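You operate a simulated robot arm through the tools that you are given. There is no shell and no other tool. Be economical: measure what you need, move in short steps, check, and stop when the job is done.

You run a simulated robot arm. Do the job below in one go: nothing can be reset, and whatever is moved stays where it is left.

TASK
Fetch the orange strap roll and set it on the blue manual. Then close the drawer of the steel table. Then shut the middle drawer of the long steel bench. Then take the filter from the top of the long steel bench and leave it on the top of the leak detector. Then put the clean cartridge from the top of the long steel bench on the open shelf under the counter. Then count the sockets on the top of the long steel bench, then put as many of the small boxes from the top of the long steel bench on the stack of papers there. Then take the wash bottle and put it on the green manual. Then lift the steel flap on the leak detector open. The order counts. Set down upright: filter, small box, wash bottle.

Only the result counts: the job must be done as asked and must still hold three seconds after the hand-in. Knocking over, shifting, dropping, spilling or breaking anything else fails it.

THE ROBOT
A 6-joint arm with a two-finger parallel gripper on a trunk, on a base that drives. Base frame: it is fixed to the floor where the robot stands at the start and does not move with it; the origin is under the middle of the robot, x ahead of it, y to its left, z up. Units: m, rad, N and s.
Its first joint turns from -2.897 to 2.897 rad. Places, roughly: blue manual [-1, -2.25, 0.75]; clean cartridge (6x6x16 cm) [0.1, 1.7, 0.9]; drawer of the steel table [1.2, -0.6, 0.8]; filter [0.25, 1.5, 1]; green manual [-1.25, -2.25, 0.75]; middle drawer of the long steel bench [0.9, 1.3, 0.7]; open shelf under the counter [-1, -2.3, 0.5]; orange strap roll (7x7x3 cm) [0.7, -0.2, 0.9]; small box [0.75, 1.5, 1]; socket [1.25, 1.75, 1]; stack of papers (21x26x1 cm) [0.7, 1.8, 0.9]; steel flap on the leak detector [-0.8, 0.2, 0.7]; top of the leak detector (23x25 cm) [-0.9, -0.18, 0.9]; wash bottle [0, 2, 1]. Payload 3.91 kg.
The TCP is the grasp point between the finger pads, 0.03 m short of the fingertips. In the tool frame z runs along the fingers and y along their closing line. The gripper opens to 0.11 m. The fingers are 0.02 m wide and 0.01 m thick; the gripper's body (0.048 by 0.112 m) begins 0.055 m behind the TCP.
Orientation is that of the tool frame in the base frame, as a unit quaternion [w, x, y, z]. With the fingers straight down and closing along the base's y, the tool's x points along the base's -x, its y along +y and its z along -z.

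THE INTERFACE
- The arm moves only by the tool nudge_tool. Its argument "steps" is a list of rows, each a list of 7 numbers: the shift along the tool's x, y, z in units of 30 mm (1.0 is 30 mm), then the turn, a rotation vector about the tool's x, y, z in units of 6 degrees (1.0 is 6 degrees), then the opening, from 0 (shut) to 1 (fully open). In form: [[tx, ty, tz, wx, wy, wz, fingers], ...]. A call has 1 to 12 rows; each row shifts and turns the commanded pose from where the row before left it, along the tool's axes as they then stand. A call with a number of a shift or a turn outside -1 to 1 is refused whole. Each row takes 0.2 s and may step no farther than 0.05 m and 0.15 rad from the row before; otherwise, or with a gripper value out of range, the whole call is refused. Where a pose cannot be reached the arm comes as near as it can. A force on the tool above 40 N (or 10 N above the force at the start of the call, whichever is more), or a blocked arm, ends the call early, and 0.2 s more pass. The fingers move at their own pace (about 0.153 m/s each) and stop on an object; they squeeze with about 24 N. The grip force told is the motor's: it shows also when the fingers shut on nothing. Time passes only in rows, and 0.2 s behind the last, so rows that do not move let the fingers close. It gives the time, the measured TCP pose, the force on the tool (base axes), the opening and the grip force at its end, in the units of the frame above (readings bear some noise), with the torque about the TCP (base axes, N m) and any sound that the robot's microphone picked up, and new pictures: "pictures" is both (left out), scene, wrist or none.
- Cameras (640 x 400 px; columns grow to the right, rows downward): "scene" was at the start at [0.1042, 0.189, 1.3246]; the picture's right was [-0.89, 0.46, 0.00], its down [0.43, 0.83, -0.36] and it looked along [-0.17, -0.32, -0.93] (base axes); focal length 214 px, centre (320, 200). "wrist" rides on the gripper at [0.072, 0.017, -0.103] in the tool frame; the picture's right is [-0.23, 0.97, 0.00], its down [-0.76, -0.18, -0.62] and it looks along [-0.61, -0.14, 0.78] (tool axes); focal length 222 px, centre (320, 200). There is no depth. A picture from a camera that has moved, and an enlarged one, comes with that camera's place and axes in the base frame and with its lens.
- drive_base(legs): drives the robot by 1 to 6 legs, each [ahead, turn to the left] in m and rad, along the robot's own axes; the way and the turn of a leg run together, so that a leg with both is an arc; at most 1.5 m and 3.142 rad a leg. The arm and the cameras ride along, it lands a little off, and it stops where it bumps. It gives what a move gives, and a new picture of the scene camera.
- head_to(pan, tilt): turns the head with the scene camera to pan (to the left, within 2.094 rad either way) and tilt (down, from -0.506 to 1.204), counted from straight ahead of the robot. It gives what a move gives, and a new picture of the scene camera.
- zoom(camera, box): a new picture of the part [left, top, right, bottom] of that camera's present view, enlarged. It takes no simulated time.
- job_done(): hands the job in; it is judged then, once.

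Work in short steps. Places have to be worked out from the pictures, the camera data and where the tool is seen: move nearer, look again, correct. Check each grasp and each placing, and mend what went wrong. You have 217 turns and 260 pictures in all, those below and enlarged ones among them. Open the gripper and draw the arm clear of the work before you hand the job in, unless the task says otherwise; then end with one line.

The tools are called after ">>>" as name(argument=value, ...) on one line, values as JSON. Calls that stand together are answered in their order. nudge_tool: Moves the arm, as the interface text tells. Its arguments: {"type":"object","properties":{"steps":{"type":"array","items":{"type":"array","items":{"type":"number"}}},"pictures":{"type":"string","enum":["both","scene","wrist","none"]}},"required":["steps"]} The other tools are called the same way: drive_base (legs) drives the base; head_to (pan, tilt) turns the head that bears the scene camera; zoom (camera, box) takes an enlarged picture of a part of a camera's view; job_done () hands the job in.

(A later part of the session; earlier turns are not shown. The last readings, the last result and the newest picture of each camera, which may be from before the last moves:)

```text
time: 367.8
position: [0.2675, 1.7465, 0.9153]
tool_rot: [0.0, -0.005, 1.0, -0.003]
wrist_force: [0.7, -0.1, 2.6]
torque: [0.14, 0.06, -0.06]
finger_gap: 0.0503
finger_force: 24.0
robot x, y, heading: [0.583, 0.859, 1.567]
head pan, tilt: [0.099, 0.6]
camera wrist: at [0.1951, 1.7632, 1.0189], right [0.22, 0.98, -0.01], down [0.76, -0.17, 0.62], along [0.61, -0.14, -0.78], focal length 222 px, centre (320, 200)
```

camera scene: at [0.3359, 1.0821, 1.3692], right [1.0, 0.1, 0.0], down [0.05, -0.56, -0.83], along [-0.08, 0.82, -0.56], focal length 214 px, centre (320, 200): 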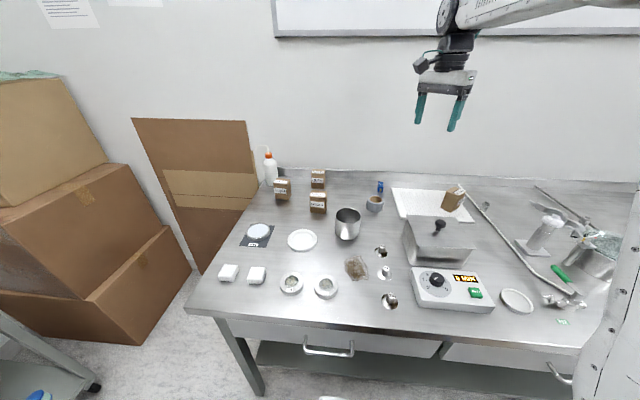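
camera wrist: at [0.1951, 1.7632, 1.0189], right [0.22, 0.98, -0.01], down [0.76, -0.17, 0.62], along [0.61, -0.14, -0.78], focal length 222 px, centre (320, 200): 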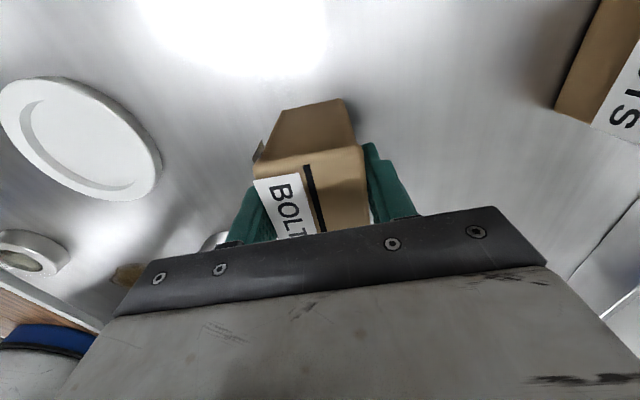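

Gripped. I lift and carry BOLTS to the left part of the papers.

>>> nudge_tool(steps=[[0, 0, -1, 0, 0, 0, 0], [0, 0, -1, 0, 0, 0, 0], [0, 0, -1, 0, 0, 0, 0], [0, 0, -1, 0, 0, 0, 0], [0, 0, -1, 0, 0, 0, 0], [0, 0, -1, 0, 0, 0, 0], [-0.98, 0.19, 0, 0, 0, 0, 0], [-0.98, 0.19, 0, 0, 0, 0, 0], [-0.98, 0.19, 0, 0, 0, 0, 0], [-0.98, 0.19, 0, 0, 0, 0, 0], [-0.98, 0.19, 0, 0, 0, 0, 0], [-0.98, 0.19, 0, 0, 0, 0, 0]], pictures="none")

>>> nudge_tool(steps=[[-0.98, 0.19, 0, 0, 0, 0, 0], [-0.98, 0.19, 0, 0, 0, 0, 0], [-0.98, 0.19, 0, 0, 0, 0, 0], [-0.98, 0.19, 0, 0, 0, 0, 0], [-0.98, 0.19, 0, 0, 0, 0, 0], [-0.98, 0.19, 0, 0, 0, 0, 0], [-0.98, 0.19, 0, 0, 0, 0, 0], [0, 0, 0.9, 0, 0, 0, 0], [0, 0, 0.9, 0, 0, 0, 0], [0, 0, 0.9, 0, 0, 0, 0]], pictures="both")

```text
time: 370.4
position: [0.4436, 1.783, 1.0932]
tool_rot: [0.0, -0.006, 1.0, -0.003]
wrist_force: [-0.4, -0.3, -2.2]
torque: [0.03, -0.04, -0.02]
finger_gap: 0.0501
finger_force: 23.7
robot x, y, heading: [0.5761, 0.859, 1.565]
head pan, tilt: [0.099, 0.6]
```

```text
time: 372.6
position: [0.648, 1.825, 1.0116]
tool_rot: [0.0, -0.006, 1.0, -0.004]
wrist_force: [0.2, 0.3, -1.9]
torque: [0.04, -0.03, -0.03]
finger_gap: 0.0499
finger_force: 24.0
robot x, y, heading: [0.5802, 0.8601, 1.568]
head pan, tilt: [0.099, 0.6]
camera scene: at [0.3359, 1.082, 1.3692], right [1.0, 0.1, 0.0], down [0.05, -0.56, -0.83], along [-0.08, 0.82, -0.56], focal length 214 px, centre (320, 200)
camera wrist: at [0.5767, 1.8417, 1.1156], right [0.22, 0.98, -0.01], down [0.76, -0.17, 0.62], along [0.61, -0.14, -0.78], focal length 222 px, centre (320, 200)
```

scene: 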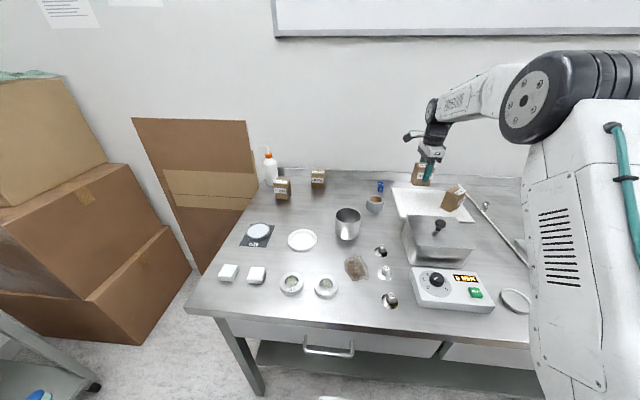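
wrist: 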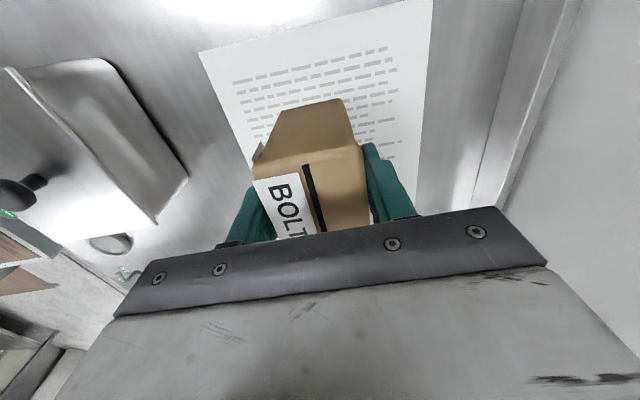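

I lower BOLTS onto the papers.

>>> nudge_tool(steps=[[0, 0, 0.9, 0, 0, 0, 0], [0, 0, 0.9, 0, 0, 0, 0], [0, 0, 0.7, 0, 0, 0, 0], [0, 0, 0.15, 0, 0, 0, 0], [0, 0, 0.1, 0, 0, 0, 0], [0, 0, 0.1, 0, 0, 0, 0]], pictures="none")

```text
time: 374.0
position: [0.6494, 1.8249, 0.9257]
tool_rot: [0.0, -0.006, 1.0, -0.003]
wrist_force: [0.2, 0.2, -2.6]
torque: [-0.02, -0.03, 0.01]
finger_gap: 0.0499
finger_force: 23.6
robot x, y, heading: [0.5821, 0.8588, 1.567]
head pan, tilt: [0.099, 0.6]
```

>>> nudge_tool(steps=[[0, 0, 0.1, 0, 0, 0, 0], [0, 0, 0.08, 0, 0, 0, 0]], pictures="none")

```text
time: 374.6
position: [0.6501, 1.8251, 0.9247]
tool_rot: [0.001, -0.006, 1.0, -0.001]
wrist_force: [-0.8, -1.1, 19.7]
torque: [0.15, 0.07, 0.02]
finger_gap: 0.0494
finger_force: 23.9
robot x, y, heading: [0.5802, 0.8597, 1.567]
head pan, tilt: [0.099, 0.6]
```

Contact. I release and rise, then check both boxes.

>>> nudge_tool(steps=[[0, 0, -0.08, 0, 0, 0, 0], [0, 0, 0, 0, 0, 0, 0.7], [0, 0, 0, 0, 0, 0, 0.7], [0, 0, 0, 0, 0, 0, 0.7], [0, 0, -0.5, 0, 0, 0, 0.7], [0, 0, -1, 0, 0, 0, 0.7], [0, 0, -1, 0, 0, 0, 0.7], [0, 0, -1, 0, 0, 0, 0.7], [0, 0, -1, 0, 0, 0, 0.7], [0, 0, -1, 0, 0, 0, 0.7], [0, 0, -1, 0, 0, 0, 0.7], [0, 0, -1, 0, 0, 0, 0.7]], pictures="none")

>>> zoom(camera="scene", box=[370, 140, 500, 240])

>>> zoom(camera="scene", box=[250, 130, 350, 210])

```text
time: 377.2
position: [0.6491, 1.827, 1.1483]
tool_rot: [0.0, -0.006, 1.0, -0.003]
wrist_force: [-0.3, 0.2, -0.1]
torque: [0.01, -0.04, 0.02]
finger_gap: 0.0771
finger_force: 0.0
robot x, y, heading: [0.5802, 0.8599, 1.568]
head pan, tilt: [0.099, 0.6]
```

```text
4.00 times, centred on (435, 190) of scene
camera zoom: at [0.3359, 1.0822, 1.3692], right [1.0, 0.1, 0.0], down [0.05, -0.56, -0.82], along [-0.08, 0.82, -0.57], focal length 858 px, centre (-140, 240)
```

zoom: 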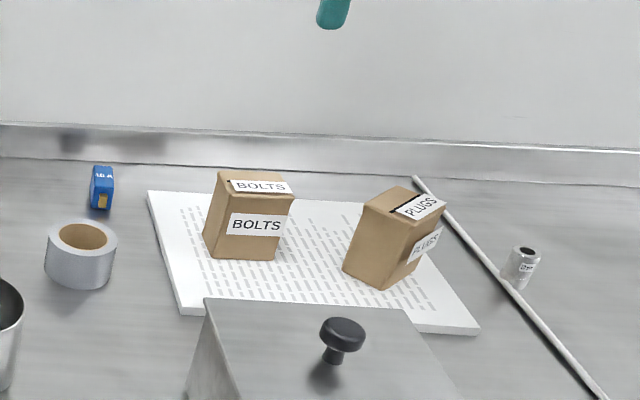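

```text
5.00 times, centred on (300, 170) of scene
camera zoom: at [0.3359, 1.0822, 1.3692], right [1.0, 0.1, 0.0], down [0.05, -0.56, -0.82], along [-0.08, 0.82, -0.57], focal length 1072 px, centre (420, 350)
```

zoom: 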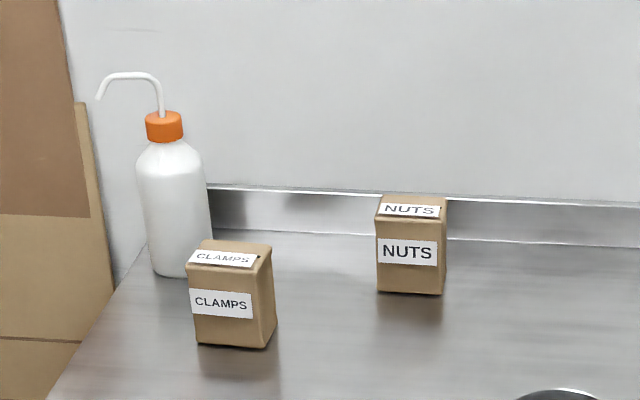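

Both boxes stand on the papers. Next the wash bottle at about (0.027, 1.945): I shift the base farther left.

>>> nudge_tool(steps=[[0, -0.9, -0.8, 0, 0, 0, 0.9], [0, -0.9, -0.8, 0, 0, 0, 0.9], [0, -0.9, -0.8, 0, 0, 0, 0.9], [0, -0.9, -0.8, 0, 0, 0, 0.9], [0, -0.9, -0.8, 0, 0, 0, 0.9]], pictures="none")

>>> drive_base(legs=[[-0.1, 0], [0, 1.571], [0.32, 0], [0, -1.571], [0.06, 0]])

>>> zoom(camera="scene", box=[200, 100, 400, 225])

```text
time: 378.4
position: [0.6508, 1.6936, 1.2678]
tool_rot: [0.0, -0.005, 1.0, -0.004]
wrist_force: [0.3, 0.1, -0.4]
torque: [-0.07, 0.02, -0.02]
finger_gap: 0.0988
finger_force: 0.0
robot x, y, heading: [0.5755, 0.8629, 1.566]
head pan, tilt: [0.099, 0.6]
```

```text
time: 389.6
position: [0.3538, 1.6546, 1.2685]
tool_rot: [0.001, 0.006, 1.0, -0.004]
wrist_force: [-0.4, 0.6, -0.5]
torque: [-0.03, 0.02, -0.01]
finger_gap: 0.0988
finger_force: 0.0
robot x, y, heading: [0.2587, 0.8229, 1.552]
head pan, tilt: [0.099, 0.6]
camera scene: at [0.0241, 1.0492, 1.3692], right [1.0, 0.08, 0.0], down [0.04, -0.56, -0.82], along [-0.06, 0.82, -0.57], focal length 214 px, centre (320, 200)
```

scene: 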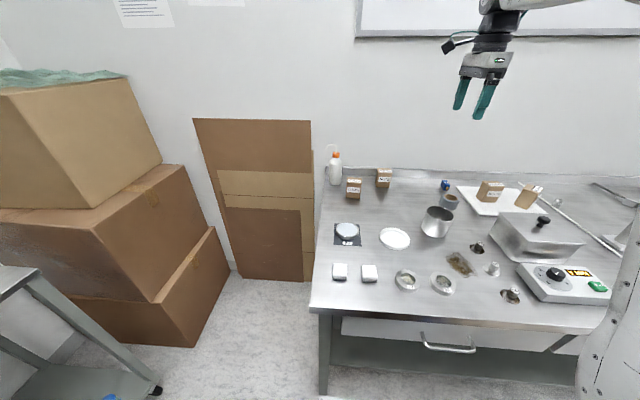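

```text
3.20 times, centred on (300, 162) of scene
camera zoom: at [0.0241, 1.0492, 1.3692], right [1.0, 0.08, 0.0], down [0.04, -0.56, -0.82], along [-0.06, 0.82, -0.57], focal length 686 px, centre (384, 320)
```

zoom: 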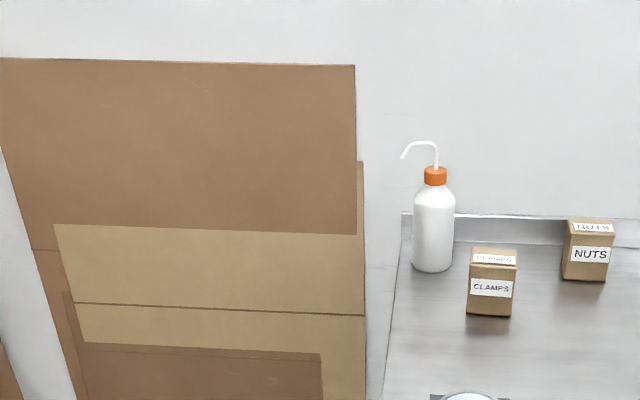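

Bottle at (0.031, 1.94), radius ≈ 3 cm, cap z ≈ 0.99. I'll grip its body with the tool tilted 60°, coming slightly from the left to clear CLAMPS. First yaw, then move left.

>>> nudge_tool(steps=[[0, 0, 0, 0, 0, -1, 0.9], [0, 0, 0, 0, 0, -1, 0.9], [0, 0, 0, 0, 0, -1, 0.9], [0, 0, 0, 0, 0, -1, 0.9], [0, 0, 0, 0, 0, -1, 0.9], [0, 0, 0, 0, 0, -1, 0.9], [0, 0, 0, 0, 0, -1, 0.9], [0, 0, 0, 0, 0, -1, 0.9], [0, 0, 0, 0, 0, -1, 0.9], [0, 0, 0, 0, 0, -1, 0.9], [0, 0, 0, 0, 0, -1, 0.9], [0, 0, 0, 0, 0, -1, 0.9]], pictures="none")

>>> nudge_tool(steps=[[0, 0, 0, 0, 0, -1, 0.9], [0, 1, 0, 0, 0, -0.1, 0.9], [0, 1, 0, 0, 0, 0, 0.9], [0, 1, 0, 0, 0, 0, 0.9], [0, 1, 0, 0, 0, 0, 0.9], [0, 1, 0, 0, 0, 0, 0.9], [0, 1, 0, 0, 0, 0, 0.9], [0, 1, 0, 0, 0, 0, 0.9], [0, 1, 0, 0, 0, 0, 0.9], [0, 1, 0, 0, 0, 0, 0.9], [0, 1, 0, 0, 0, 0, 0.9], [0, 1, 0, 0, 0, 0, 0.9]], pictures="none")

>>> nudge_tool(steps=[[0, 1, 0, 0, -1, 0, 0.9], [0, 0, 0, 0, -1, 0, 0.9], [0, 0, 0, 0, -1, 0, 0.9], [0, 0, 0, 0, -1, 0, 0.9], [0, 0, 0, 0, -1, 0, 0.9], [0, 0, 0, 0, -1, 0, 0.9], [0, 0, 0, 0, -1, 0, 0.9], [0, 0, 0, 0, -1, 0, 0.9], [0, 0, 0, 0, -1, 0, 0.9], [0, 0, 0, 0, -1, 0, 0.9]], pictures="wrist")

```text
time: 392.1
position: [0.3529, 1.6537, 1.2676]
tool_rot: [-0.002, -0.585, 0.811, -0.002]
wrist_force: [-0.1, 0.4, 0.4]
torque: [0.01, 0.01, -0.01]
finger_gap: 0.099
finger_force: 0.0
robot x, y, heading: [0.2625, 0.8191, 1.547]
head pan, tilt: [0.099, 0.6]
```

```text
time: 394.8
position: [0.0317, 1.7218, 1.2703]
tool_rot: [-0.001, -0.629, 0.778, -0.002]
wrist_force: [0.0, -0.4, 1.0]
torque: [0.02, 0.06, 0.04]
finger_gap: 0.0987
finger_force: 0.0
robot x, y, heading: [0.2587, 0.8201, 1.543]
head pan, tilt: [0.099, 0.6]
```

```text
time: 396.9
position: [0.0016, 1.7296, 1.2673]
tool_rot: [0.387, -0.546, 0.674, 0.313]
wrist_force: [0.2, 0.3, 0.1]
torque: [0.02, 0.04, 0.02]
finger_gap: 0.0987
finger_force: 0.1
robot x, y, heading: [0.2635, 0.8216, 1.548]
head pan, tilt: [0.099, 0.6]
camera wrist: at [-0.0417, 1.6095, 1.2578], right [-0.93, 0.31, 0.2], down [0.14, -0.19, 0.97], along [0.34, 0.93, 0.13], focal length 222 px, centre (320, 200)
```

wrist: 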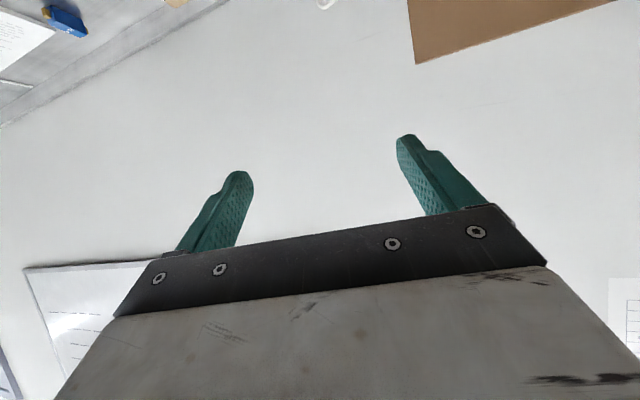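

Tilt is as planned. I come down to the start point of the approach line.

>>> nudge_tool(steps=[[0.92, 0.07, 0.73, 0, 0, 0, 0.9], [0.92, 0.07, 0.73, 0, 0, 0, 0.9], [0.92, 0.07, 0.73, 0, 0, 0, 0.9], [0.92, 0.07, 0.73, 0, 0, 0, 0.9], [0.92, 0.07, 0.73, 0, 0, 0, 0.9], [0.92, 0.07, 0.73, 0, 0, 0, 0.9], [0.92, 0.07, 0.73, 0, 0, 0, 0.9]], pictures="both")

```text
time: 398.6
position: [-0.0044, 1.7637, 1.0224]
tool_rot: [0.387, -0.546, 0.674, 0.313]
wrist_force: [-0.2, -0.5, 0.8]
torque: [-0.01, 0.03, 0.0]
finger_gap: 0.0993
finger_force: 0.1
robot x, y, heading: [0.2626, 0.8163, 1.549]
head pan, tilt: [0.099, 0.6]
camera scene: at [0.0242, 1.0488, 1.3693], right [1.0, 0.08, 0.0], down [0.04, -0.56, -0.83], along [-0.06, 0.82, -0.56], focal length 214 px, centre (320, 200)
camera wrist: at [-0.0473, 1.6445, 1.0121], right [-0.93, 0.32, 0.2], down [0.14, -0.19, 0.97], along [0.34, 0.93, 0.13], focal length 222 px, centre (320, 200)
```

scene: 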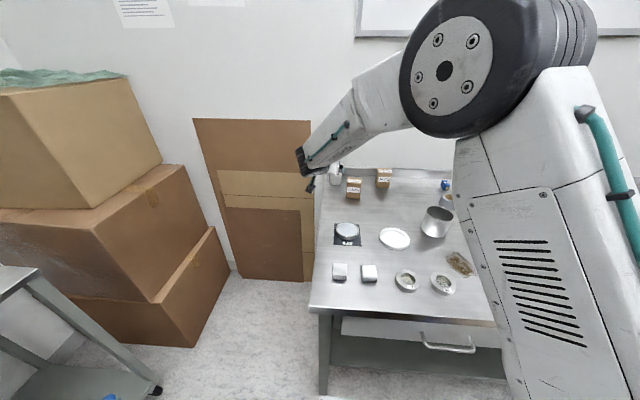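
wrist: 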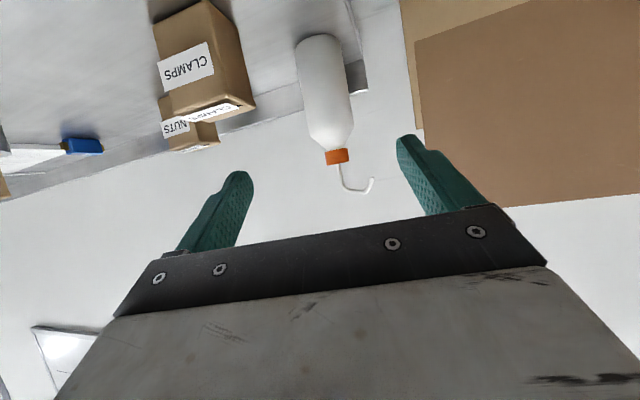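

The bottle lies straight ahead on the approach line at about (0.024, 1.94). I advance most of the way along the tool axis.

>>> nudge_tool(steps=[[0, 0.04, 0.96, 0, 0, 0, 0.9], [0, 0.04, 0.96, 0, 0, 0, 0.9], [0, 0.04, 0.96, 0, 0, 0, 0.9], [0, 0.04, 0.96, 0, 0, 0, 0.9], [0, 0.04, 0.96, 0, 0, 0, 0.9]], pictures="wrist")

>>> zoom(camera="scene", box=[280, 130, 408, 210])

```text
time: 399.8
position: [0.0163, 1.8869, 0.952]
tool_rot: [0.387, -0.546, 0.674, 0.313]
wrist_force: [-0.3, 0.2, 0.6]
torque: [-0.02, -0.02, 0.01]
finger_gap: 0.0988
finger_force: 0.1
robot x, y, heading: [0.264, 0.8221, 1.555]
head pan, tilt: [0.099, 0.6]
camera wrist: at [-0.0283, 1.7678, 0.9415], right [-0.93, 0.31, 0.19], down [0.14, -0.19, 0.97], along [0.34, 0.93, 0.13], focal length 222 px, centre (320, 200)
```

wrist: 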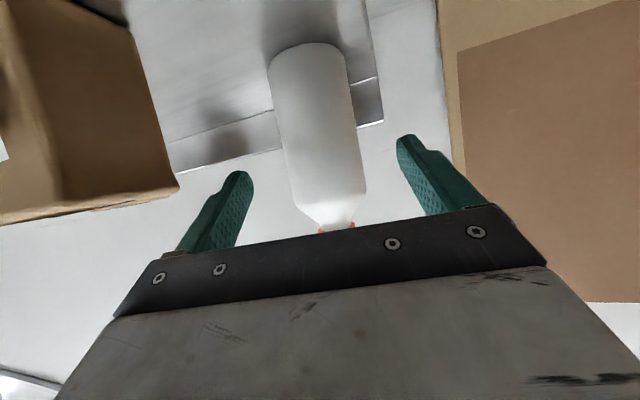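

```text
5.00 times, centred on (344, 170) of scene
camera zoom: at [0.024, 1.0488, 1.3692], right [1.0, 0.08, 0.0], down [0.04, -0.56, -0.83], along [-0.06, 0.82, -0.56], focal length 1072 px, centre (200, 350)
```

zoom: 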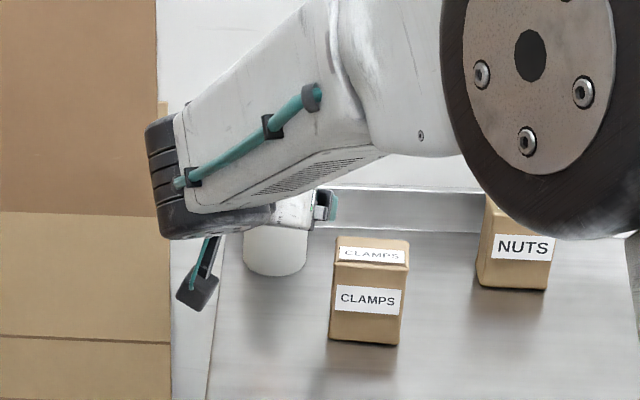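

The bottle is between the fingers and the hand clears CLAMPS. I advance the last 5.5 cm and close.

>>> nudge_tool(steps=[[0, 0.04, 0.95, 0, 0, 0, 0.9], [0, 0.04, 0.85, 0, 0, 0, 0.9], [0, 0, 0, 0, 0, 0, 0], [0, 0, 0, 0, 0, 0, 0], [0, 0, 0, 0, 0, 0, 0]], pictures="wrist")

```text
time: 400.9
position: [0.0212, 1.9346, 0.9233]
tool_rot: [0.387, -0.546, 0.675, 0.311]
wrist_force: [-1.4, 0.5, 0.8]
torque: [-0.01, -0.02, 0.03]
finger_gap: 0.0589
finger_force: 24.3
robot x, y, heading: [0.26, 0.8237, 1.543]
head pan, tilt: [0.099, 0.6]
camera wrist: at [-0.0219, 1.8144, 0.9136], right [-0.93, 0.32, 0.19], down [0.14, -0.19, 0.97], along [0.34, 0.93, 0.13], focal length 222 px, centre (320, 200)
```

wrist: 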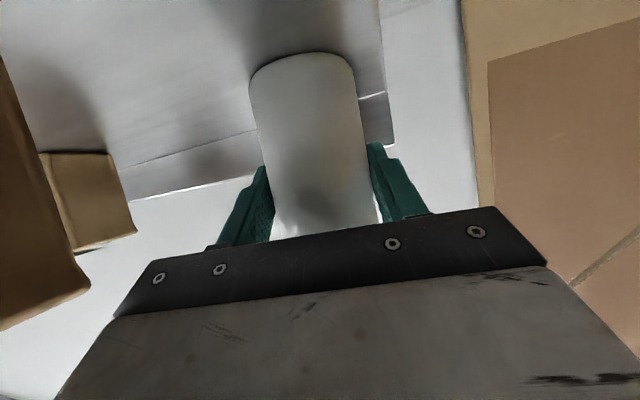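

Gripped (59 mm). I lift straight up and then draw back.

>>> nudge_tool(steps=[[-0.43, 0, -0.25, 0, 0, 0, 0], [-0.863, 0, -0.505, 0, 0, 0, 0], [-0.863, 0, -0.505, 0, 0, 0, 0], [-0.863, 0, -0.505, 0, 0, 0, 0], [-0.863, 0, -0.505, 0, 0, 0, 0], [-0.863, 0, -0.505, 0, 0, 0, 0], [-0.863, 0, -0.505, 0, 0, 0, 0], [-0.863, 0, -0.505, 0, 0, 0, 0], [-0.863, 0, -0.505, 0, 0, 0, 0], [-0.3, 0, -1, 0, 0, 0, 0], [-0.3, 0, -1, 0, 0, 0, 0], [0, 0, -1, 0, 0, 0, 0]], pictures="both")

```text
time: 403.6
position: [0.0089, 1.8685, 1.2374]
tool_rot: [0.387, -0.546, 0.674, 0.312]
wrist_force: [0.1, 0.3, -2.8]
torque: [0.0, 0.01, -0.01]
finger_gap: 0.0586
finger_force: 23.9
robot x, y, heading: [0.2618, 0.8237, 1.549]
head pan, tilt: [0.099, 0.6]
camera scene: at [0.024, 1.0498, 1.3691], right [1.0, 0.08, 0.0], down [0.04, -0.56, -0.82], along [-0.06, 0.82, -0.57], focal length 214 px, centre (320, 200)
camera wrist: at [-0.035, 1.7505, 1.228], right [-0.93, 0.32, 0.19], down [0.14, -0.18, 0.97], along [0.34, 0.93, 0.13], focal length 222 px, centre (320, 200)
```

scene: 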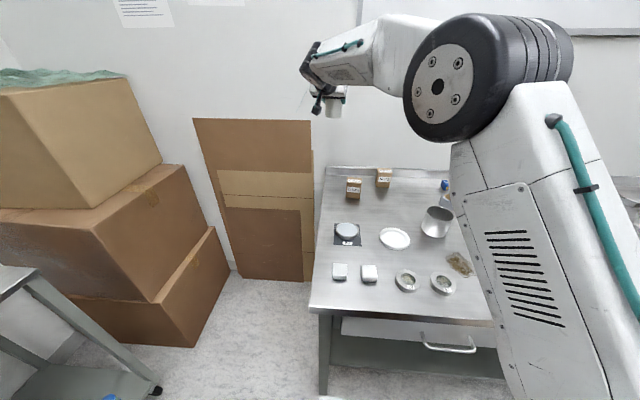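
wrist: 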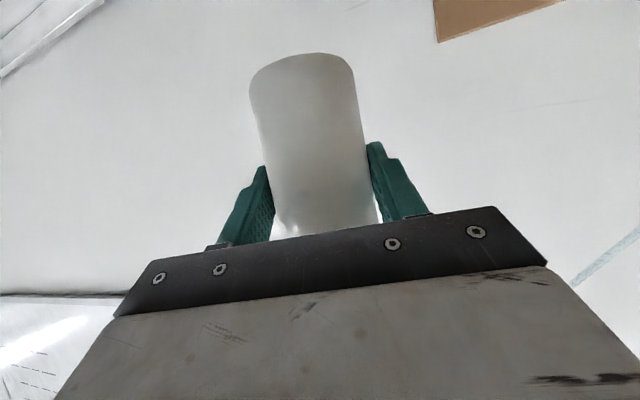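

Held upright. I raise and draw in a bit more, then turn right (clear of the box stack) and head for the aisle.

>>> nudge_tool(steps=[[-0.863, 0, -0.505, 0, 0, 0, 0], [-0.863, 0, -0.505, 0, 0, 0, 0], [0.5, 0, -0.86, 0, 0, 0, 0], [0.5, 0, -0.86, 0, 0, 0, 0], [0.5, 0, -0.86, 0, 0, 0, 0], [0.5, 0, -0.86, 0, 0, 0, 0], [0.5, 0, -0.86, 0, 0, 0, 0]], pictures="none")

>>> drive_base(legs=[[-0.06, 0], [0, -2.0], [0, -2.03], [0.6, 0], [0, 0.9]])

```text
time: 405.1
position: [-0.0223, 1.7215, 1.3002]
tool_rot: [0.388, -0.545, 0.675, 0.311]
wrist_force: [0.5, -0.1, -2.6]
torque: [0.0, 0.02, -0.02]
finger_gap: 0.0588
finger_force: 24.1
robot x, y, heading: [0.2591, 0.8217, 1.548]
head pan, tilt: [0.099, 0.6]
```

```text
time: 418.2
position: [-0.6171, -0.3967, 1.3008]
tool_rot: [0.126, 0.84, 0.224, -0.479]
wrist_force: [8.6, 13.5, 1.5]
torque: [0.07, -0.07, 0.16]
finger_gap: 0.0588
finger_force: 24.0
robot x, y, heading: [-0.1436, 0.4175, -2.434]
head pan, tilt: [0.099, 0.6]
stopped in leg 4: the force on the tool passed its limit at 158 N (the readings are from after the stop); the commanded pose is now the measured one
camera scene: at [-0.1504, 0.0928, 1.3694], right [-0.72, 0.69, 0.0], down [0.39, 0.41, -0.83], along [-0.57, -0.6, -0.56], focal length 214 px, centre (320, 200)
```

scene: 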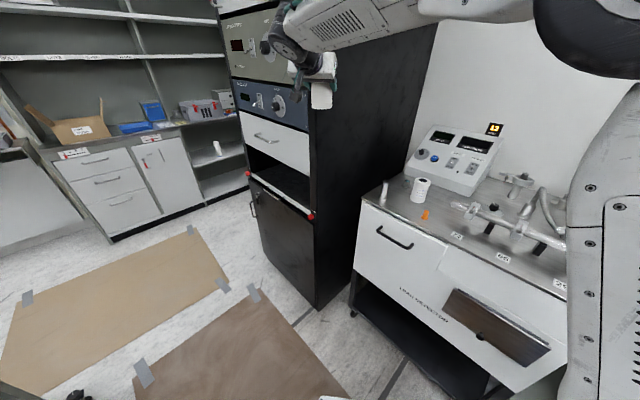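

The hand touched the rack. I back away at once and check the bottle and rack.

>>> drive_base(legs=[[-0.15, 0]])

>>> zoom(camera="wrist", box=[0, 0, 640, 400])

>>> zoom(camera="scene", box=[180, 0, 480, 240])

```text
time: 419.6
position: [-0.5048, -0.2992, 1.2989]
tool_rot: [0.125, 0.84, 0.224, -0.478]
wrist_force: [-0.6, 1.1, -2.2]
torque: [-0.03, -0.01, 0.0]
finger_gap: 0.0586
finger_force: 23.8
robot x, y, heading: [-0.0306, 0.5132, -2.435]
head pan, tilt: [0.099, 0.6]
camera scene: at [-0.0368, 0.19, 1.3692], right [-0.72, 0.69, 0.0], down [0.39, 0.41, -0.82], along [-0.57, -0.6, -0.57], focal length 214 px, centre (320, 200)
```

scene: 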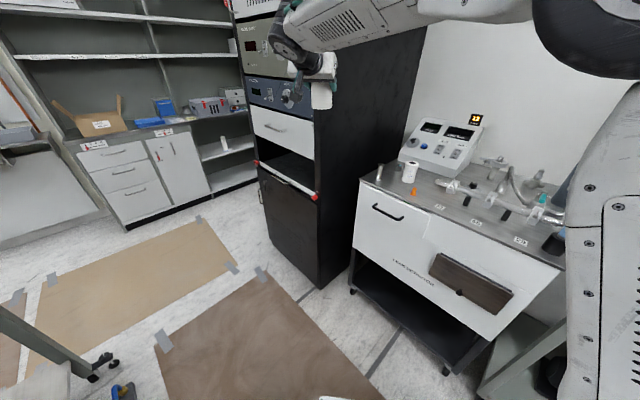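

```text
1.00 times, centred on (320, 200) of wrist (not enlarged: the box is as wide or as high as the picture)
camera zoom: at [-0.3873, -0.2517, 1.2902], right [0.38, -0.9, 0.19], down [0.04, 0.22, 0.97], along [-0.92, -0.37, 0.12], focal length 222 px, centre (320, 200)
```

zoom: 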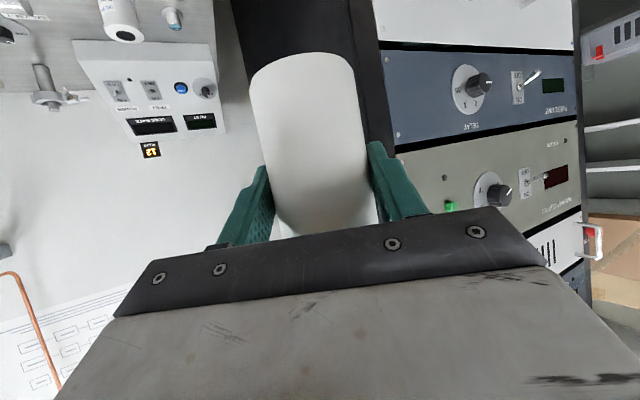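

```text
1.67 times, centred on (330, 120) of scene
camera zoom: at [-0.0368, 0.19, 1.3692], right [-0.72, 0.69, 0.0], down [0.39, 0.41, -0.82], along [-0.57, -0.6, -0.57], focal length 358 px, centre (303, 333)
```

zoom: 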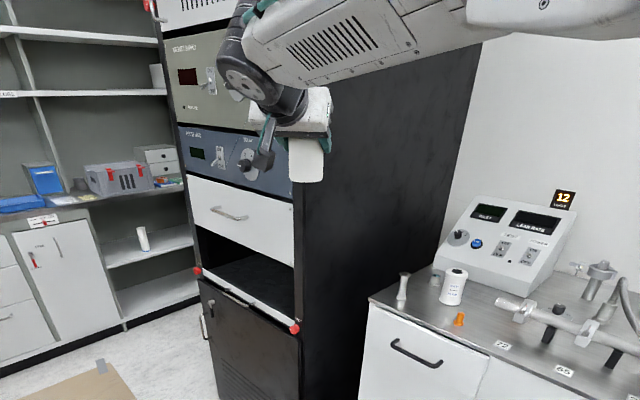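

The bottle is still firmly held and nothing seems displaced. I turn left away from the rack and go down the aisle.

>>> drive_base(legs=[[0, 0.8], [1.5, 0]])

```text
time: 429.3
position: [0.1375, -1.942, 1.2992]
tool_rot: [0.303, 0.685, 0.536, -0.39]
wrist_force: [-0.1, 0.3, -1.3]
torque: [0.04, -0.01, -0.01]
finger_gap: 0.0587
finger_force: 24.0
robot x, y, heading: [-0.1195, -1.0379, -1.626]
head pan, tilt: [0.099, 0.6]
camera scene: at [0.1106, -1.2641, 1.3691], right [-1.0, -0.04, 0.0], down [-0.02, 0.56, -0.82], along [0.04, -0.82, -0.57], focal length 214 px, centre (320, 200)
```

scene: 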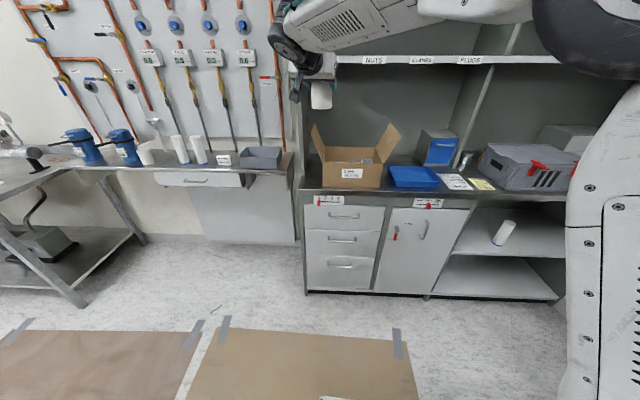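

The aisle is passed. I now swing the arm about 47° to the right around its axis, keeping the bottle upright.

>>> nudge_tool(steps=[[-0.36, -0.96, 0.62, 0.422, 0, 0.243, 0], [-0.36, -0.96, 0.62, 0.422, 0, 0.243, 0], [-0.36, -0.96, 0.62, 0.422, 0, 0.243, 0], [-0.36, -0.96, 0.62, 0.422, 0, 0.243, 0], [-0.36, -0.96, 0.62, 0.422, 0, 0.243, 0], [-0.36, -0.96, 0.62, 0.422, 0, 0.243, 0], [-0.36, -0.96, 0.62, 0.422, 0, 0.243, 0], [-0.36, -0.96, 0.62, 0.422, 0, 0.243, 0], [-0.36, -0.96, 0.62, 0.422, 0, 0.243, 0], [-0.36, -0.96, 0.62, 0.422, 0, 0.243, 0], [-0.36, -0.96, 0.62, 0.422, 0, 0.243, 0], [-0.36, -0.96, 0.62, 0.422, 0, 0.243, 0]], pictures="none")

>>> nudge_tool(steps=[[-0.36, -0.96, 0.62, 0.422, 0, 0.243, 0], [-0.36, -0.96, 0.62, 0.422, 0, 0.243, 0], [-0.36, -0.96, 0.62, 0.422, 0, 0.243, 0], [-0.36, -0.96, 0.62, 0.422, 0, 0.243, 0]], pictures="none")

```text
time: 431.9
position: [-0.2833, -1.9913, 1.2991]
tool_rot: [0.169, 0.812, 0.306, -0.467]
wrist_force: [0.9, 0.0, -1.2]
torque: [0.06, -0.04, -0.02]
finger_gap: 0.0586
finger_force: 24.1
robot x, y, heading: [-0.1236, -1.0367, -1.629]
head pan, tilt: [0.099, 0.6]
```

```text
time: 432.9
position: [-0.4221, -1.9489, 1.3005]
tool_rot: [0.12, 0.839, 0.222, -0.482]
wrist_force: [0.5, -1.0, -1.6]
torque: [0.01, -0.02, -0.02]
finger_gap: 0.0586
finger_force: 24.1
robot x, y, heading: [-0.1204, -1.0351, -1.621]
head pan, tilt: [0.099, 0.6]
```

I drive in to the placing position by the manuals.

>>> drive_base(legs=[[0, -0.521], [0.63, 0]])

>>> head_to(pan=-0.3, tilt=0.7)

```text
time: 437.9
position: [-1.1777, -2.2101, 1.3004]
tool_rot: [-0.007, 0.868, 0.0, -0.497]
wrist_force: [-1.2, 0.7, -1.8]
torque: [0.0, 0.0, 0.01]
finger_gap: 0.0586
finger_force: 23.7
robot x, y, heading: [-0.4623, -1.5681, -2.145]
head pan, tilt: [0.099, 0.6]
camera scene: at [-0.3761, -1.8775, 1.3692], right [-0.89, 0.46, 0.0], down [0.26, 0.5, -0.82], along [-0.38, -0.73, -0.57], focal length 214 px, centre (320, 200)
```

scene: 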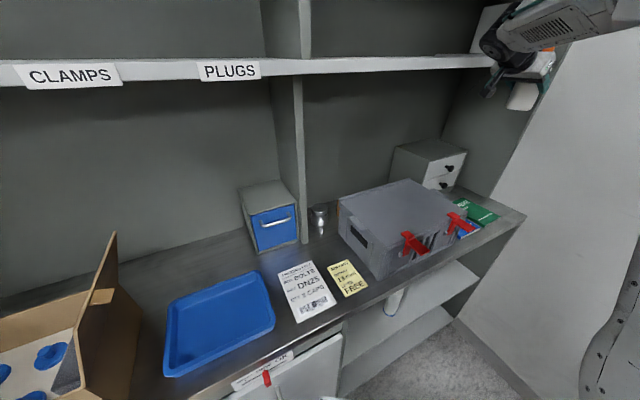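

```text
time: 438.8
position: [-1.1774, -2.2084, 1.3008]
tool_rot: [-0.007, 0.868, 0.0, -0.497]
wrist_force: [-0.2, 0.3, -1.3]
torque: [-0.03, 0.01, -0.02]
finger_gap: 0.0586
finger_force: 23.7
robot x, y, heading: [-0.4612, -1.5622, -2.146]
head pan, tilt: [-0.3, 0.7]
camera scene: at [-0.4008, -1.8535, 1.3606], right [-0.64, 0.77, 0.0], down [0.49, 0.41, -0.76], along [-0.59, -0.49, -0.64], focal length 214 px, centre (320, 200)
```

scene: 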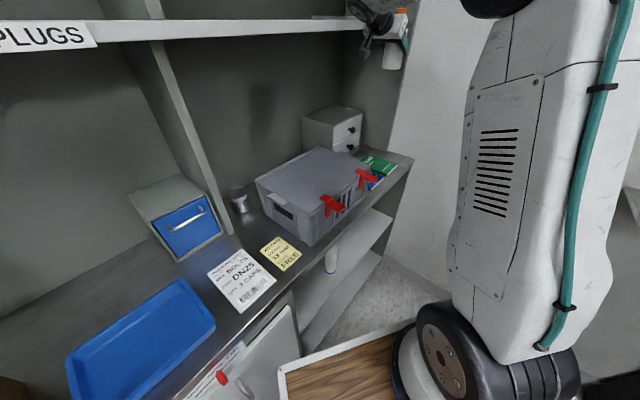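

I turn the tool 25° left (to keep the hand off the grey case) and lower to z ≈ 1.1 over the green manual.

>>> nudge_tool(steps=[[0, 0, 0, -0.866, 0, -0.5, 0], [0, 0, 0, -0.866, 0, -0.5, 0], [0, 0, 0, -0.866, 0, -0.5, 0], [0, 0, 0, -0.866, 0, -0.5, 0], [0, 0, 0, -0.17, 0, -0.1, 0], [0.86, -0.1, 0.73, 0, 0, 0, 0], [0.86, -0.1, 0.73, 0, 0, 0, 0], [0.86, -0.1, 0.73, 0, 0, 0, 0], [0.86, -0.1, 0.73, 0, 0, 0, 0], [0.86, -0.1, 0.73, 0, 0, 0, 0], [0.86, -0.1, 0.73, 0, 0, 0, 0]], pictures="none")

>>> zoom(camera="scene", box=[280, 60, 440, 220])

```text
time: 441.2
position: [-1.2165, -2.2038, 1.101]
tool_rot: [0.103, 0.848, 0.188, -0.485]
wrist_force: [-0.4, 0.2, -1.3]
torque: [0.03, -0.03, 0.02]
finger_gap: 0.0586
finger_force: 24.0
robot x, y, heading: [-0.4625, -1.5681, -2.146]
head pan, tilt: [-0.3, 0.7]
```

```text
2.50 times, centred on (360, 140) of scene
camera zoom: at [-0.4005, -1.8531, 1.3606], right [-0.64, 0.77, 0.0], down [0.49, 0.41, -0.77], along [-0.59, -0.49, -0.64], focal length 536 px, centre (220, 350)
```

zoom: 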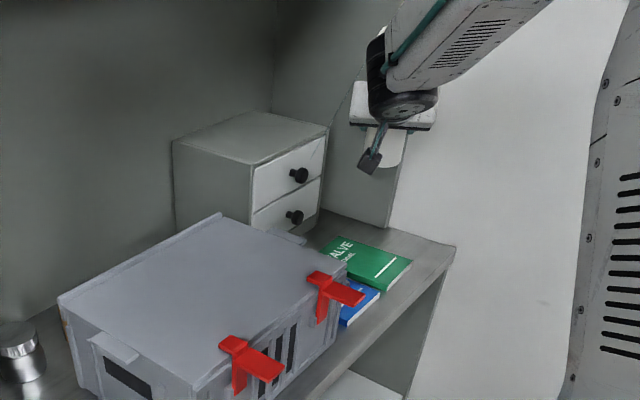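

Green manual measured at x -1.14…-1.26, y -2.12…-2.28; the bottle is right above its centre. I lower to 0.95.

>>> nudge_tool(steps=[[0.866, 0, 0.5, 0, 0, 0, 0], [0.866, 0, 0.5, 0, 0, 0, 0], [0.866, 0, 0.5, 0, 0, 0, 0], [0.866, 0, 0.5, 0, 0, 0, 0], [0.866, 0, 0.5, 0, 0, 0, 0]], pictures="wrist")

>>> zoom(camera="scene", box=[320, 90, 420, 190])

```text
time: 442.4
position: [-1.2138, -2.2048, 0.9517]
tool_rot: [0.103, 0.848, 0.189, -0.485]
wrist_force: [0.5, 0.3, -2.0]
torque: [-0.02, -0.06, -0.01]
finger_gap: 0.0588
finger_force: 24.0
robot x, y, heading: [-0.4629, -1.5662, -2.144]
head pan, tilt: [-0.3, 0.7]
camera wrist: at [-1.0926, -2.1676, 0.942], right [0.3, -0.93, 0.19], down [0.06, 0.22, 0.97], along [-0.95, -0.28, 0.13], focal length 222 px, centre (320, 200)
```

wrist: 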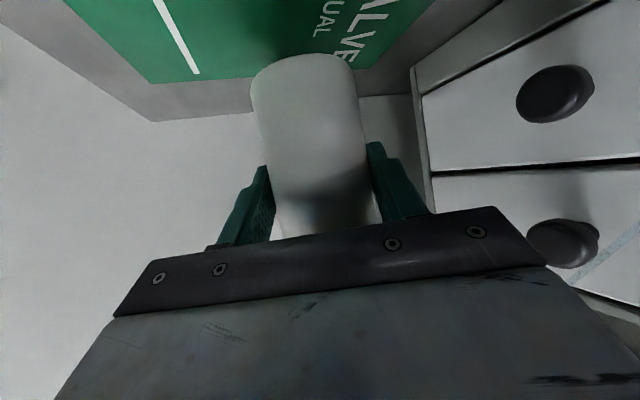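

```text
4.00 times, centred on (370, 140) of scene
camera zoom: at [-0.4006, -1.8532, 1.3606], right [-0.64, 0.77, 0.0], down [0.49, 0.41, -0.76], along [-0.59, -0.49, -0.64], focal length 858 px, centre (120, 440)
```

zoom: 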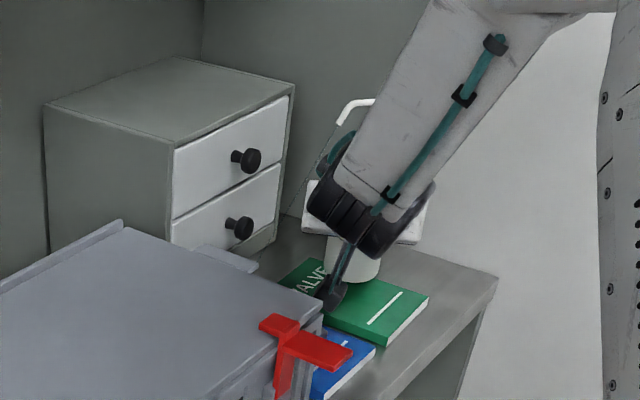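

The wrist camera would come close to the strap roll, so I shift the bottle 3 cm toward the manual's front and then lower gently.

>>> nudge_tool(steps=[[0.12, -0.99, -0.21, 0, 0, 0, 0], [0.26, 0, 0.15, 0, 0, 0, 0], [0.13, 0, 0.075, 0, 0, 0, 0]], pictures="none")

>>> zoom(camera="scene", box=[340, 120, 404, 184])

```text
time: 443.2
position: [-1.2194, -2.1739, 0.938]
tool_rot: [0.102, 0.848, 0.188, -0.485]
wrist_force: [0.1, 0.9, -1.5]
torque: [0.0, 0.01, 0.02]
finger_gap: 0.0584
finger_force: 24.1
robot x, y, heading: [-0.4614, -1.5644, -2.142]
head pan, tilt: [-0.3, 0.7]
```

```text
6.25 times, centred on (372, 152) of scene
camera zoom: at [-0.4008, -1.8534, 1.3606], right [-0.64, 0.77, 0.0], down [0.49, 0.41, -0.76], along [-0.59, -0.49, -0.64], focal length 1340 px, centre (-5, 500)
```

zoom: 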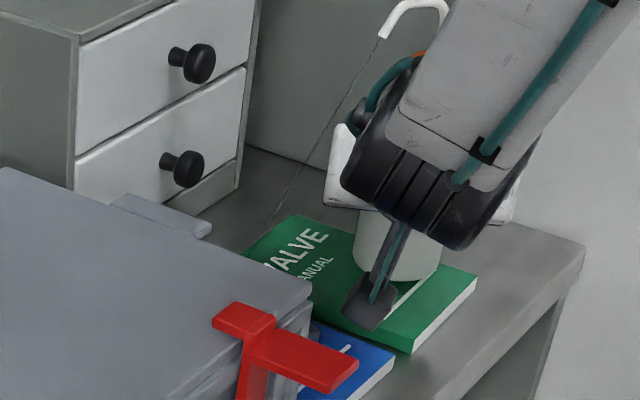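

>>> nudge_tool(steps=[[0.087, 0, 0.05, 0, 0, 0, 0], [0.087, 0, 0.05, 0, 0, 0, 0]], pictures="none")

```text
time: 443.8
position: [-1.2206, -2.1745, 0.9348]
tool_rot: [0.104, 0.847, 0.188, -0.487]
wrist_force: [1.8, 2.6, 19.7]
torque: [-0.09, -0.08, -0.01]
finger_gap: 0.0585
finger_force: 23.7
robot x, y, heading: [-0.461, -1.5687, -2.145]
head pan, tilt: [-0.3, 0.7]
```

Firm contact: the bottle stands on the manual. I ease off, open, and withdraw along the tool axis.

>>> nudge_tool(steps=[[-0.05, 0, -0.03, 0, 0, 0, 0], [0, 0, 0, 0, 0, 0, 0.85], [0, 0, 0, 0, 0, 0, 0.9], [0, 0, 0, 0, 0, 0, 0.9], [0, 0, -0.5, 0, 0, 0, 0.9], [0, 0, -1, 0, 0, 0, 0.9], [0, 0, -1, 0, 0, 0, 0.9], [0, 0, -1, 0, 0, 0, 0.9], [0, 0, -1, 0, 0, 0, 0.9], [-0.6, 0, -0.8, 0, 0, 0, 0.9], [-0.6, 0, -0.8, 0, 0, 0, 0.9]], pictures="wrist")

>>> zoom(camera="scene", box=[320, 90, 420, 190])

```text
time: 446.2
position: [-1.0941, -2.1157, 1.0569]
tool_rot: [0.103, 0.848, 0.189, -0.484]
wrist_force: [-0.7, -0.3, -0.2]
torque: [0.03, 0.02, 0.0]
finger_gap: 0.0988
finger_force: 0.0
robot x, y, heading: [-0.4661, -1.5646, -2.146]
head pan, tilt: [-0.3, 0.7]
camera wrist: at [-0.9731, -2.0786, 1.0478], right [0.3, -0.93, 0.19], down [0.06, 0.22, 0.97], along [-0.95, -0.28, 0.12], focal length 222 px, centre (320, 200)
```

wrist: 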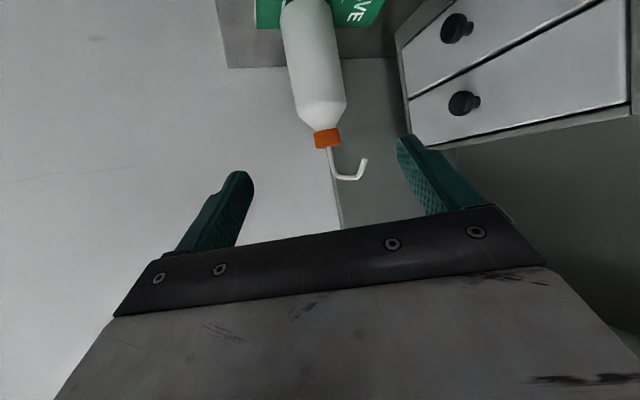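

```text
4.00 times, centred on (370, 140) of scene
camera zoom: at [-0.401, -1.8536, 1.3605], right [-0.64, 0.77, 0.0], down [0.49, 0.41, -0.76], along [-0.59, -0.49, -0.64], focal length 858 px, centre (120, 440)
```

zoom: 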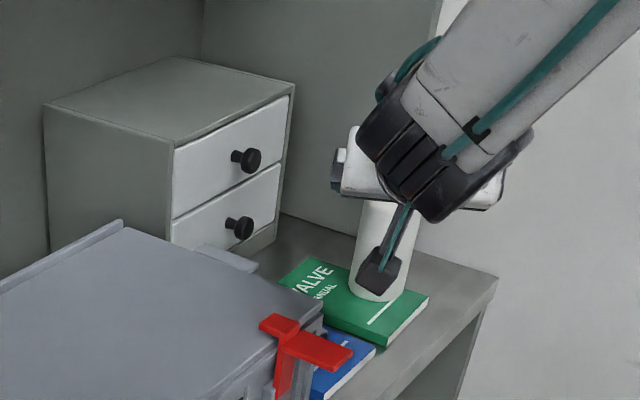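

The wash bottle stands upright on the green manual. I raise the hand, back out, and reverse up the aisle to the leak detector.

>>> nudge_tool(steps=[[-0.866, 0, -0.5, 0, 0, 0, 0.5], [-0.866, 0, -0.5, 0, 0, 0, 0.5], [-0.866, 0, -0.5, 0, 0, 0, 0.5], [-0.866, 0, -0.5, 0, 0, 0, 0.5], [-0.866, 0, -0.5, 0, 0, 0, 0.5], [-0.866, 0, -0.5, 0, 0, 0, 0.5], [-0.866, 0, -0.5, 0, 0, 0, 0.5]], pictures="none")

>>> drive_base(legs=[[-0.63, 0], [0, 0.51], [-1.5, 0], [0, -0.75]])

>>> head_to(pan=0.25, tilt=0.8)

```text
time: 447.8
position: [-1.0941, -2.1192, 1.2684]
tool_rot: [0.103, 0.849, 0.189, -0.483]
wrist_force: [0.2, -0.6, -0.1]
torque: [0.0, 0.03, 0.0]
finger_gap: 0.0549
finger_force: 0.1
robot x, y, heading: [-0.4611, -1.5665, -2.146]
head pan, tilt: [-0.3, 0.7]
```

```text
time: 461.6
position: [-0.7571, 0.0644, 1.2696]
tool_rot: [0.044, 0.865, 0.084, -0.493]
wrist_force: [-0.1, 0.1, -0.7]
torque: [0.0, 0.01, 0.03]
finger_gap: 0.055
finger_force: 0.1
robot x, y, heading: [-0.0095, 0.4491, -2.386]
head pan, tilt: [-0.3, 0.7]
camera scene: at [-0.0204, 0.1549, 1.3606], right [-0.44, 0.9, 0.0], down [0.58, 0.28, -0.76], along [-0.69, -0.33, -0.64], focal length 214 px, centre (320, 200)
```

scene: 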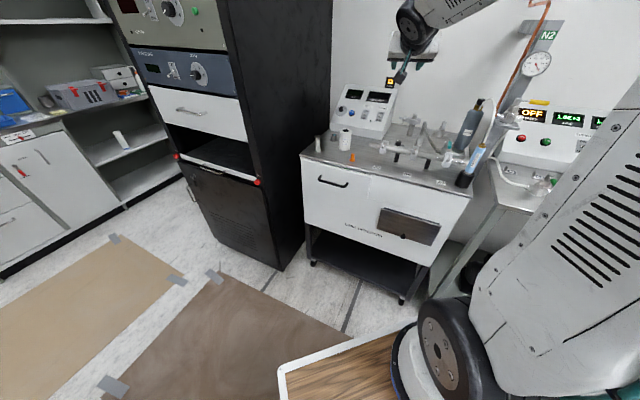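

```text
time: 462.6
position: [-0.7559, 0.0623, 1.2691]
tool_rot: [0.043, 0.865, 0.083, -0.494]
wrist_force: [0.4, 0.1, 0.4]
torque: [-0.04, -0.02, -0.01]
finger_gap: 0.0551
finger_force: 0.1
robot x, y, heading: [-0.012, 0.4507, -2.39]
head pan, tilt: [0.25, 0.799]
camera scene: at [0.0125, 0.1241, 1.3523], right [-0.84, 0.54, 0.0], down [0.39, 0.6, -0.7], along [-0.38, -0.59, -0.72], focal length 214 px, centre (320, 200)
```

scene: 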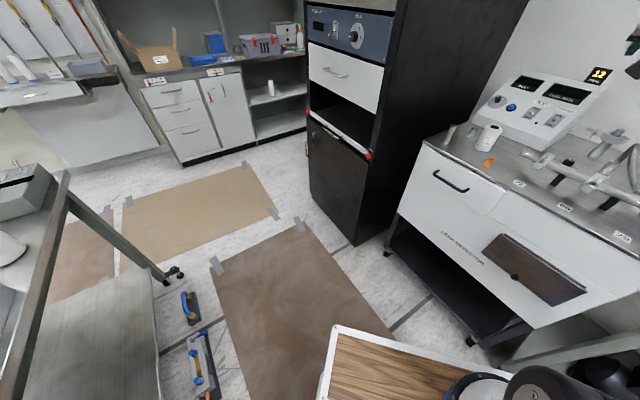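

I aim the head at the flap and enlarge it.

>>> head_to(pan=-0.6, tilt=0.75)

>>> zoom(camera="scene", box=[240, 130, 400, 230])

```text
time: 463.8
position: [-0.7555, 0.0637, 1.2686]
tool_rot: [0.043, 0.865, 0.084, -0.493]
wrist_force: [0.0, 0.3, 0.8]
torque: [-0.03, -0.03, 0.04]
finger_gap: 0.0549
finger_force: 0.2
robot x, y, heading: [-0.0098, 0.4499, -2.389]
head pan, tilt: [-0.6, 0.75]
camera scene: at [-0.0259, 0.1794, 1.3563], right [-0.15, 0.99, 0.0], down [0.67, 0.1, -0.73], along [-0.72, -0.11, -0.68], focal length 214 px, centre (320, 200)
```

scene: 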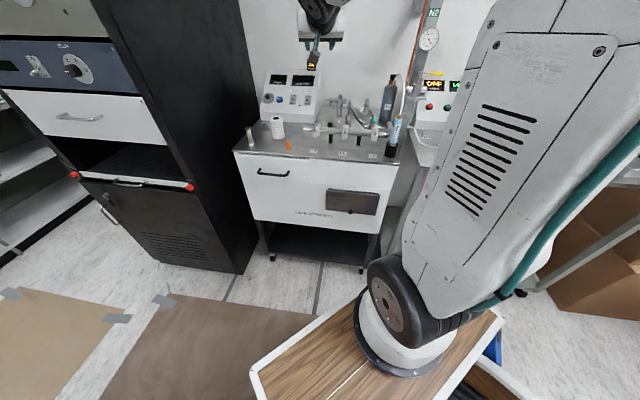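

```text
4.00 times, centred on (320, 180) of scene
camera zoom: at [-0.0259, 0.1794, 1.3563], right [-0.15, 0.99, 0.0], down [0.67, 0.1, -0.73], along [-0.72, -0.11, -0.68], focal length 858 px, centre (320, 280)
```

zoom: 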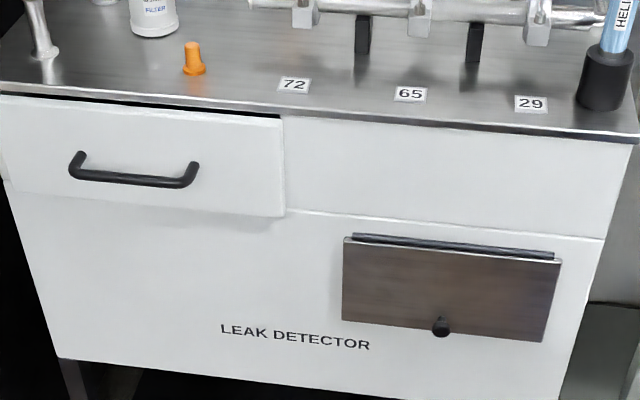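

Knob at about (-0.745, 0.216, 0.624), hinge along the top edge at z ≈ 0.72, plate y 0.09–0.34. I back the base 0.1 m for room, square the tool to the face, and bring it in front of the flap.

>>> drive_base(legs=[[-0.1, 0]])

>>> nudge_tool(steps=[[0, 0, 0, 0.866, 0, 0.5, 0.45], [0.13, -0.93, -0.22, 0.66, 0, 0.38, 0.45], [0.13, -0.93, -0.22, 0, 0, 0, 0.45], [0.13, -0.93, -0.22, 0, 0, 0, 0.45], [0.866, 0, 0.5, 0, 0, 0, 0.45], [0.866, 0, 0.5, 0, 0, 0, 0.45], [0.866, 0, 0.5, 0, 0, 0, 0.45], [0.866, 0, 0.5, 0, 0, 0, 0.45], [0.866, 0, 0.5, 0, 0, 0, 0.45], [0.866, 0, 0.5, 0, 0, 0, 0.45], [0.866, 0, 0.5, 0, 0, 0, 0.45], [0.866, 0, 0.5, 0, 0, 0, 0.45]], pictures="none")

```text
time: 464.9
position: [-0.681, 0.1344, 1.2684]
tool_rot: [0.043, 0.864, 0.083, -0.494]
wrist_force: [-0.2, 0.1, 1.0]
torque: [0.03, 0.03, -0.01]
finger_gap: 0.0551
finger_force: 0.1
robot x, y, heading: [0.0645, 0.52, -2.389]
head pan, tilt: [-0.6, 0.75]
camera scene: at [0.0487, 0.2496, 1.3563], right [-0.15, 0.99, 0.0], down [0.67, 0.1, -0.73], along [-0.72, -0.11, -0.68], focal length 214 px, centre (320, 200)
```

scene: 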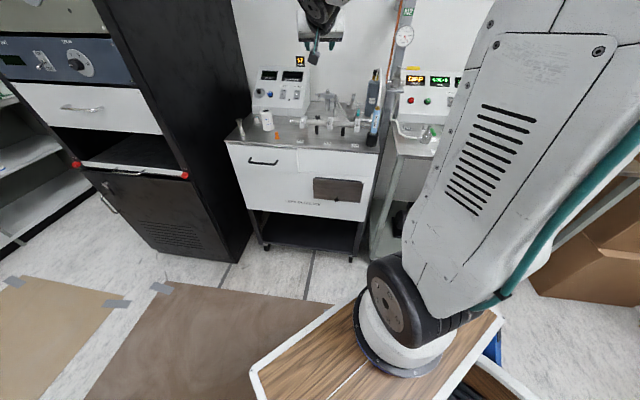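

```text
time: 467.5
position: [-0.6579, 0.2213, 1.028]
tool_rot: [-0.003, 0.868, 0.004, -0.497]
wrist_force: [-0.6, 0.1, -0.3]
torque: [-0.04, -0.02, -0.02]
finger_gap: 0.0495
finger_force: 0.0
robot x, y, heading: [0.0634, 0.5172, -2.39]
head pan, tilt: [-0.6, 0.75]
```

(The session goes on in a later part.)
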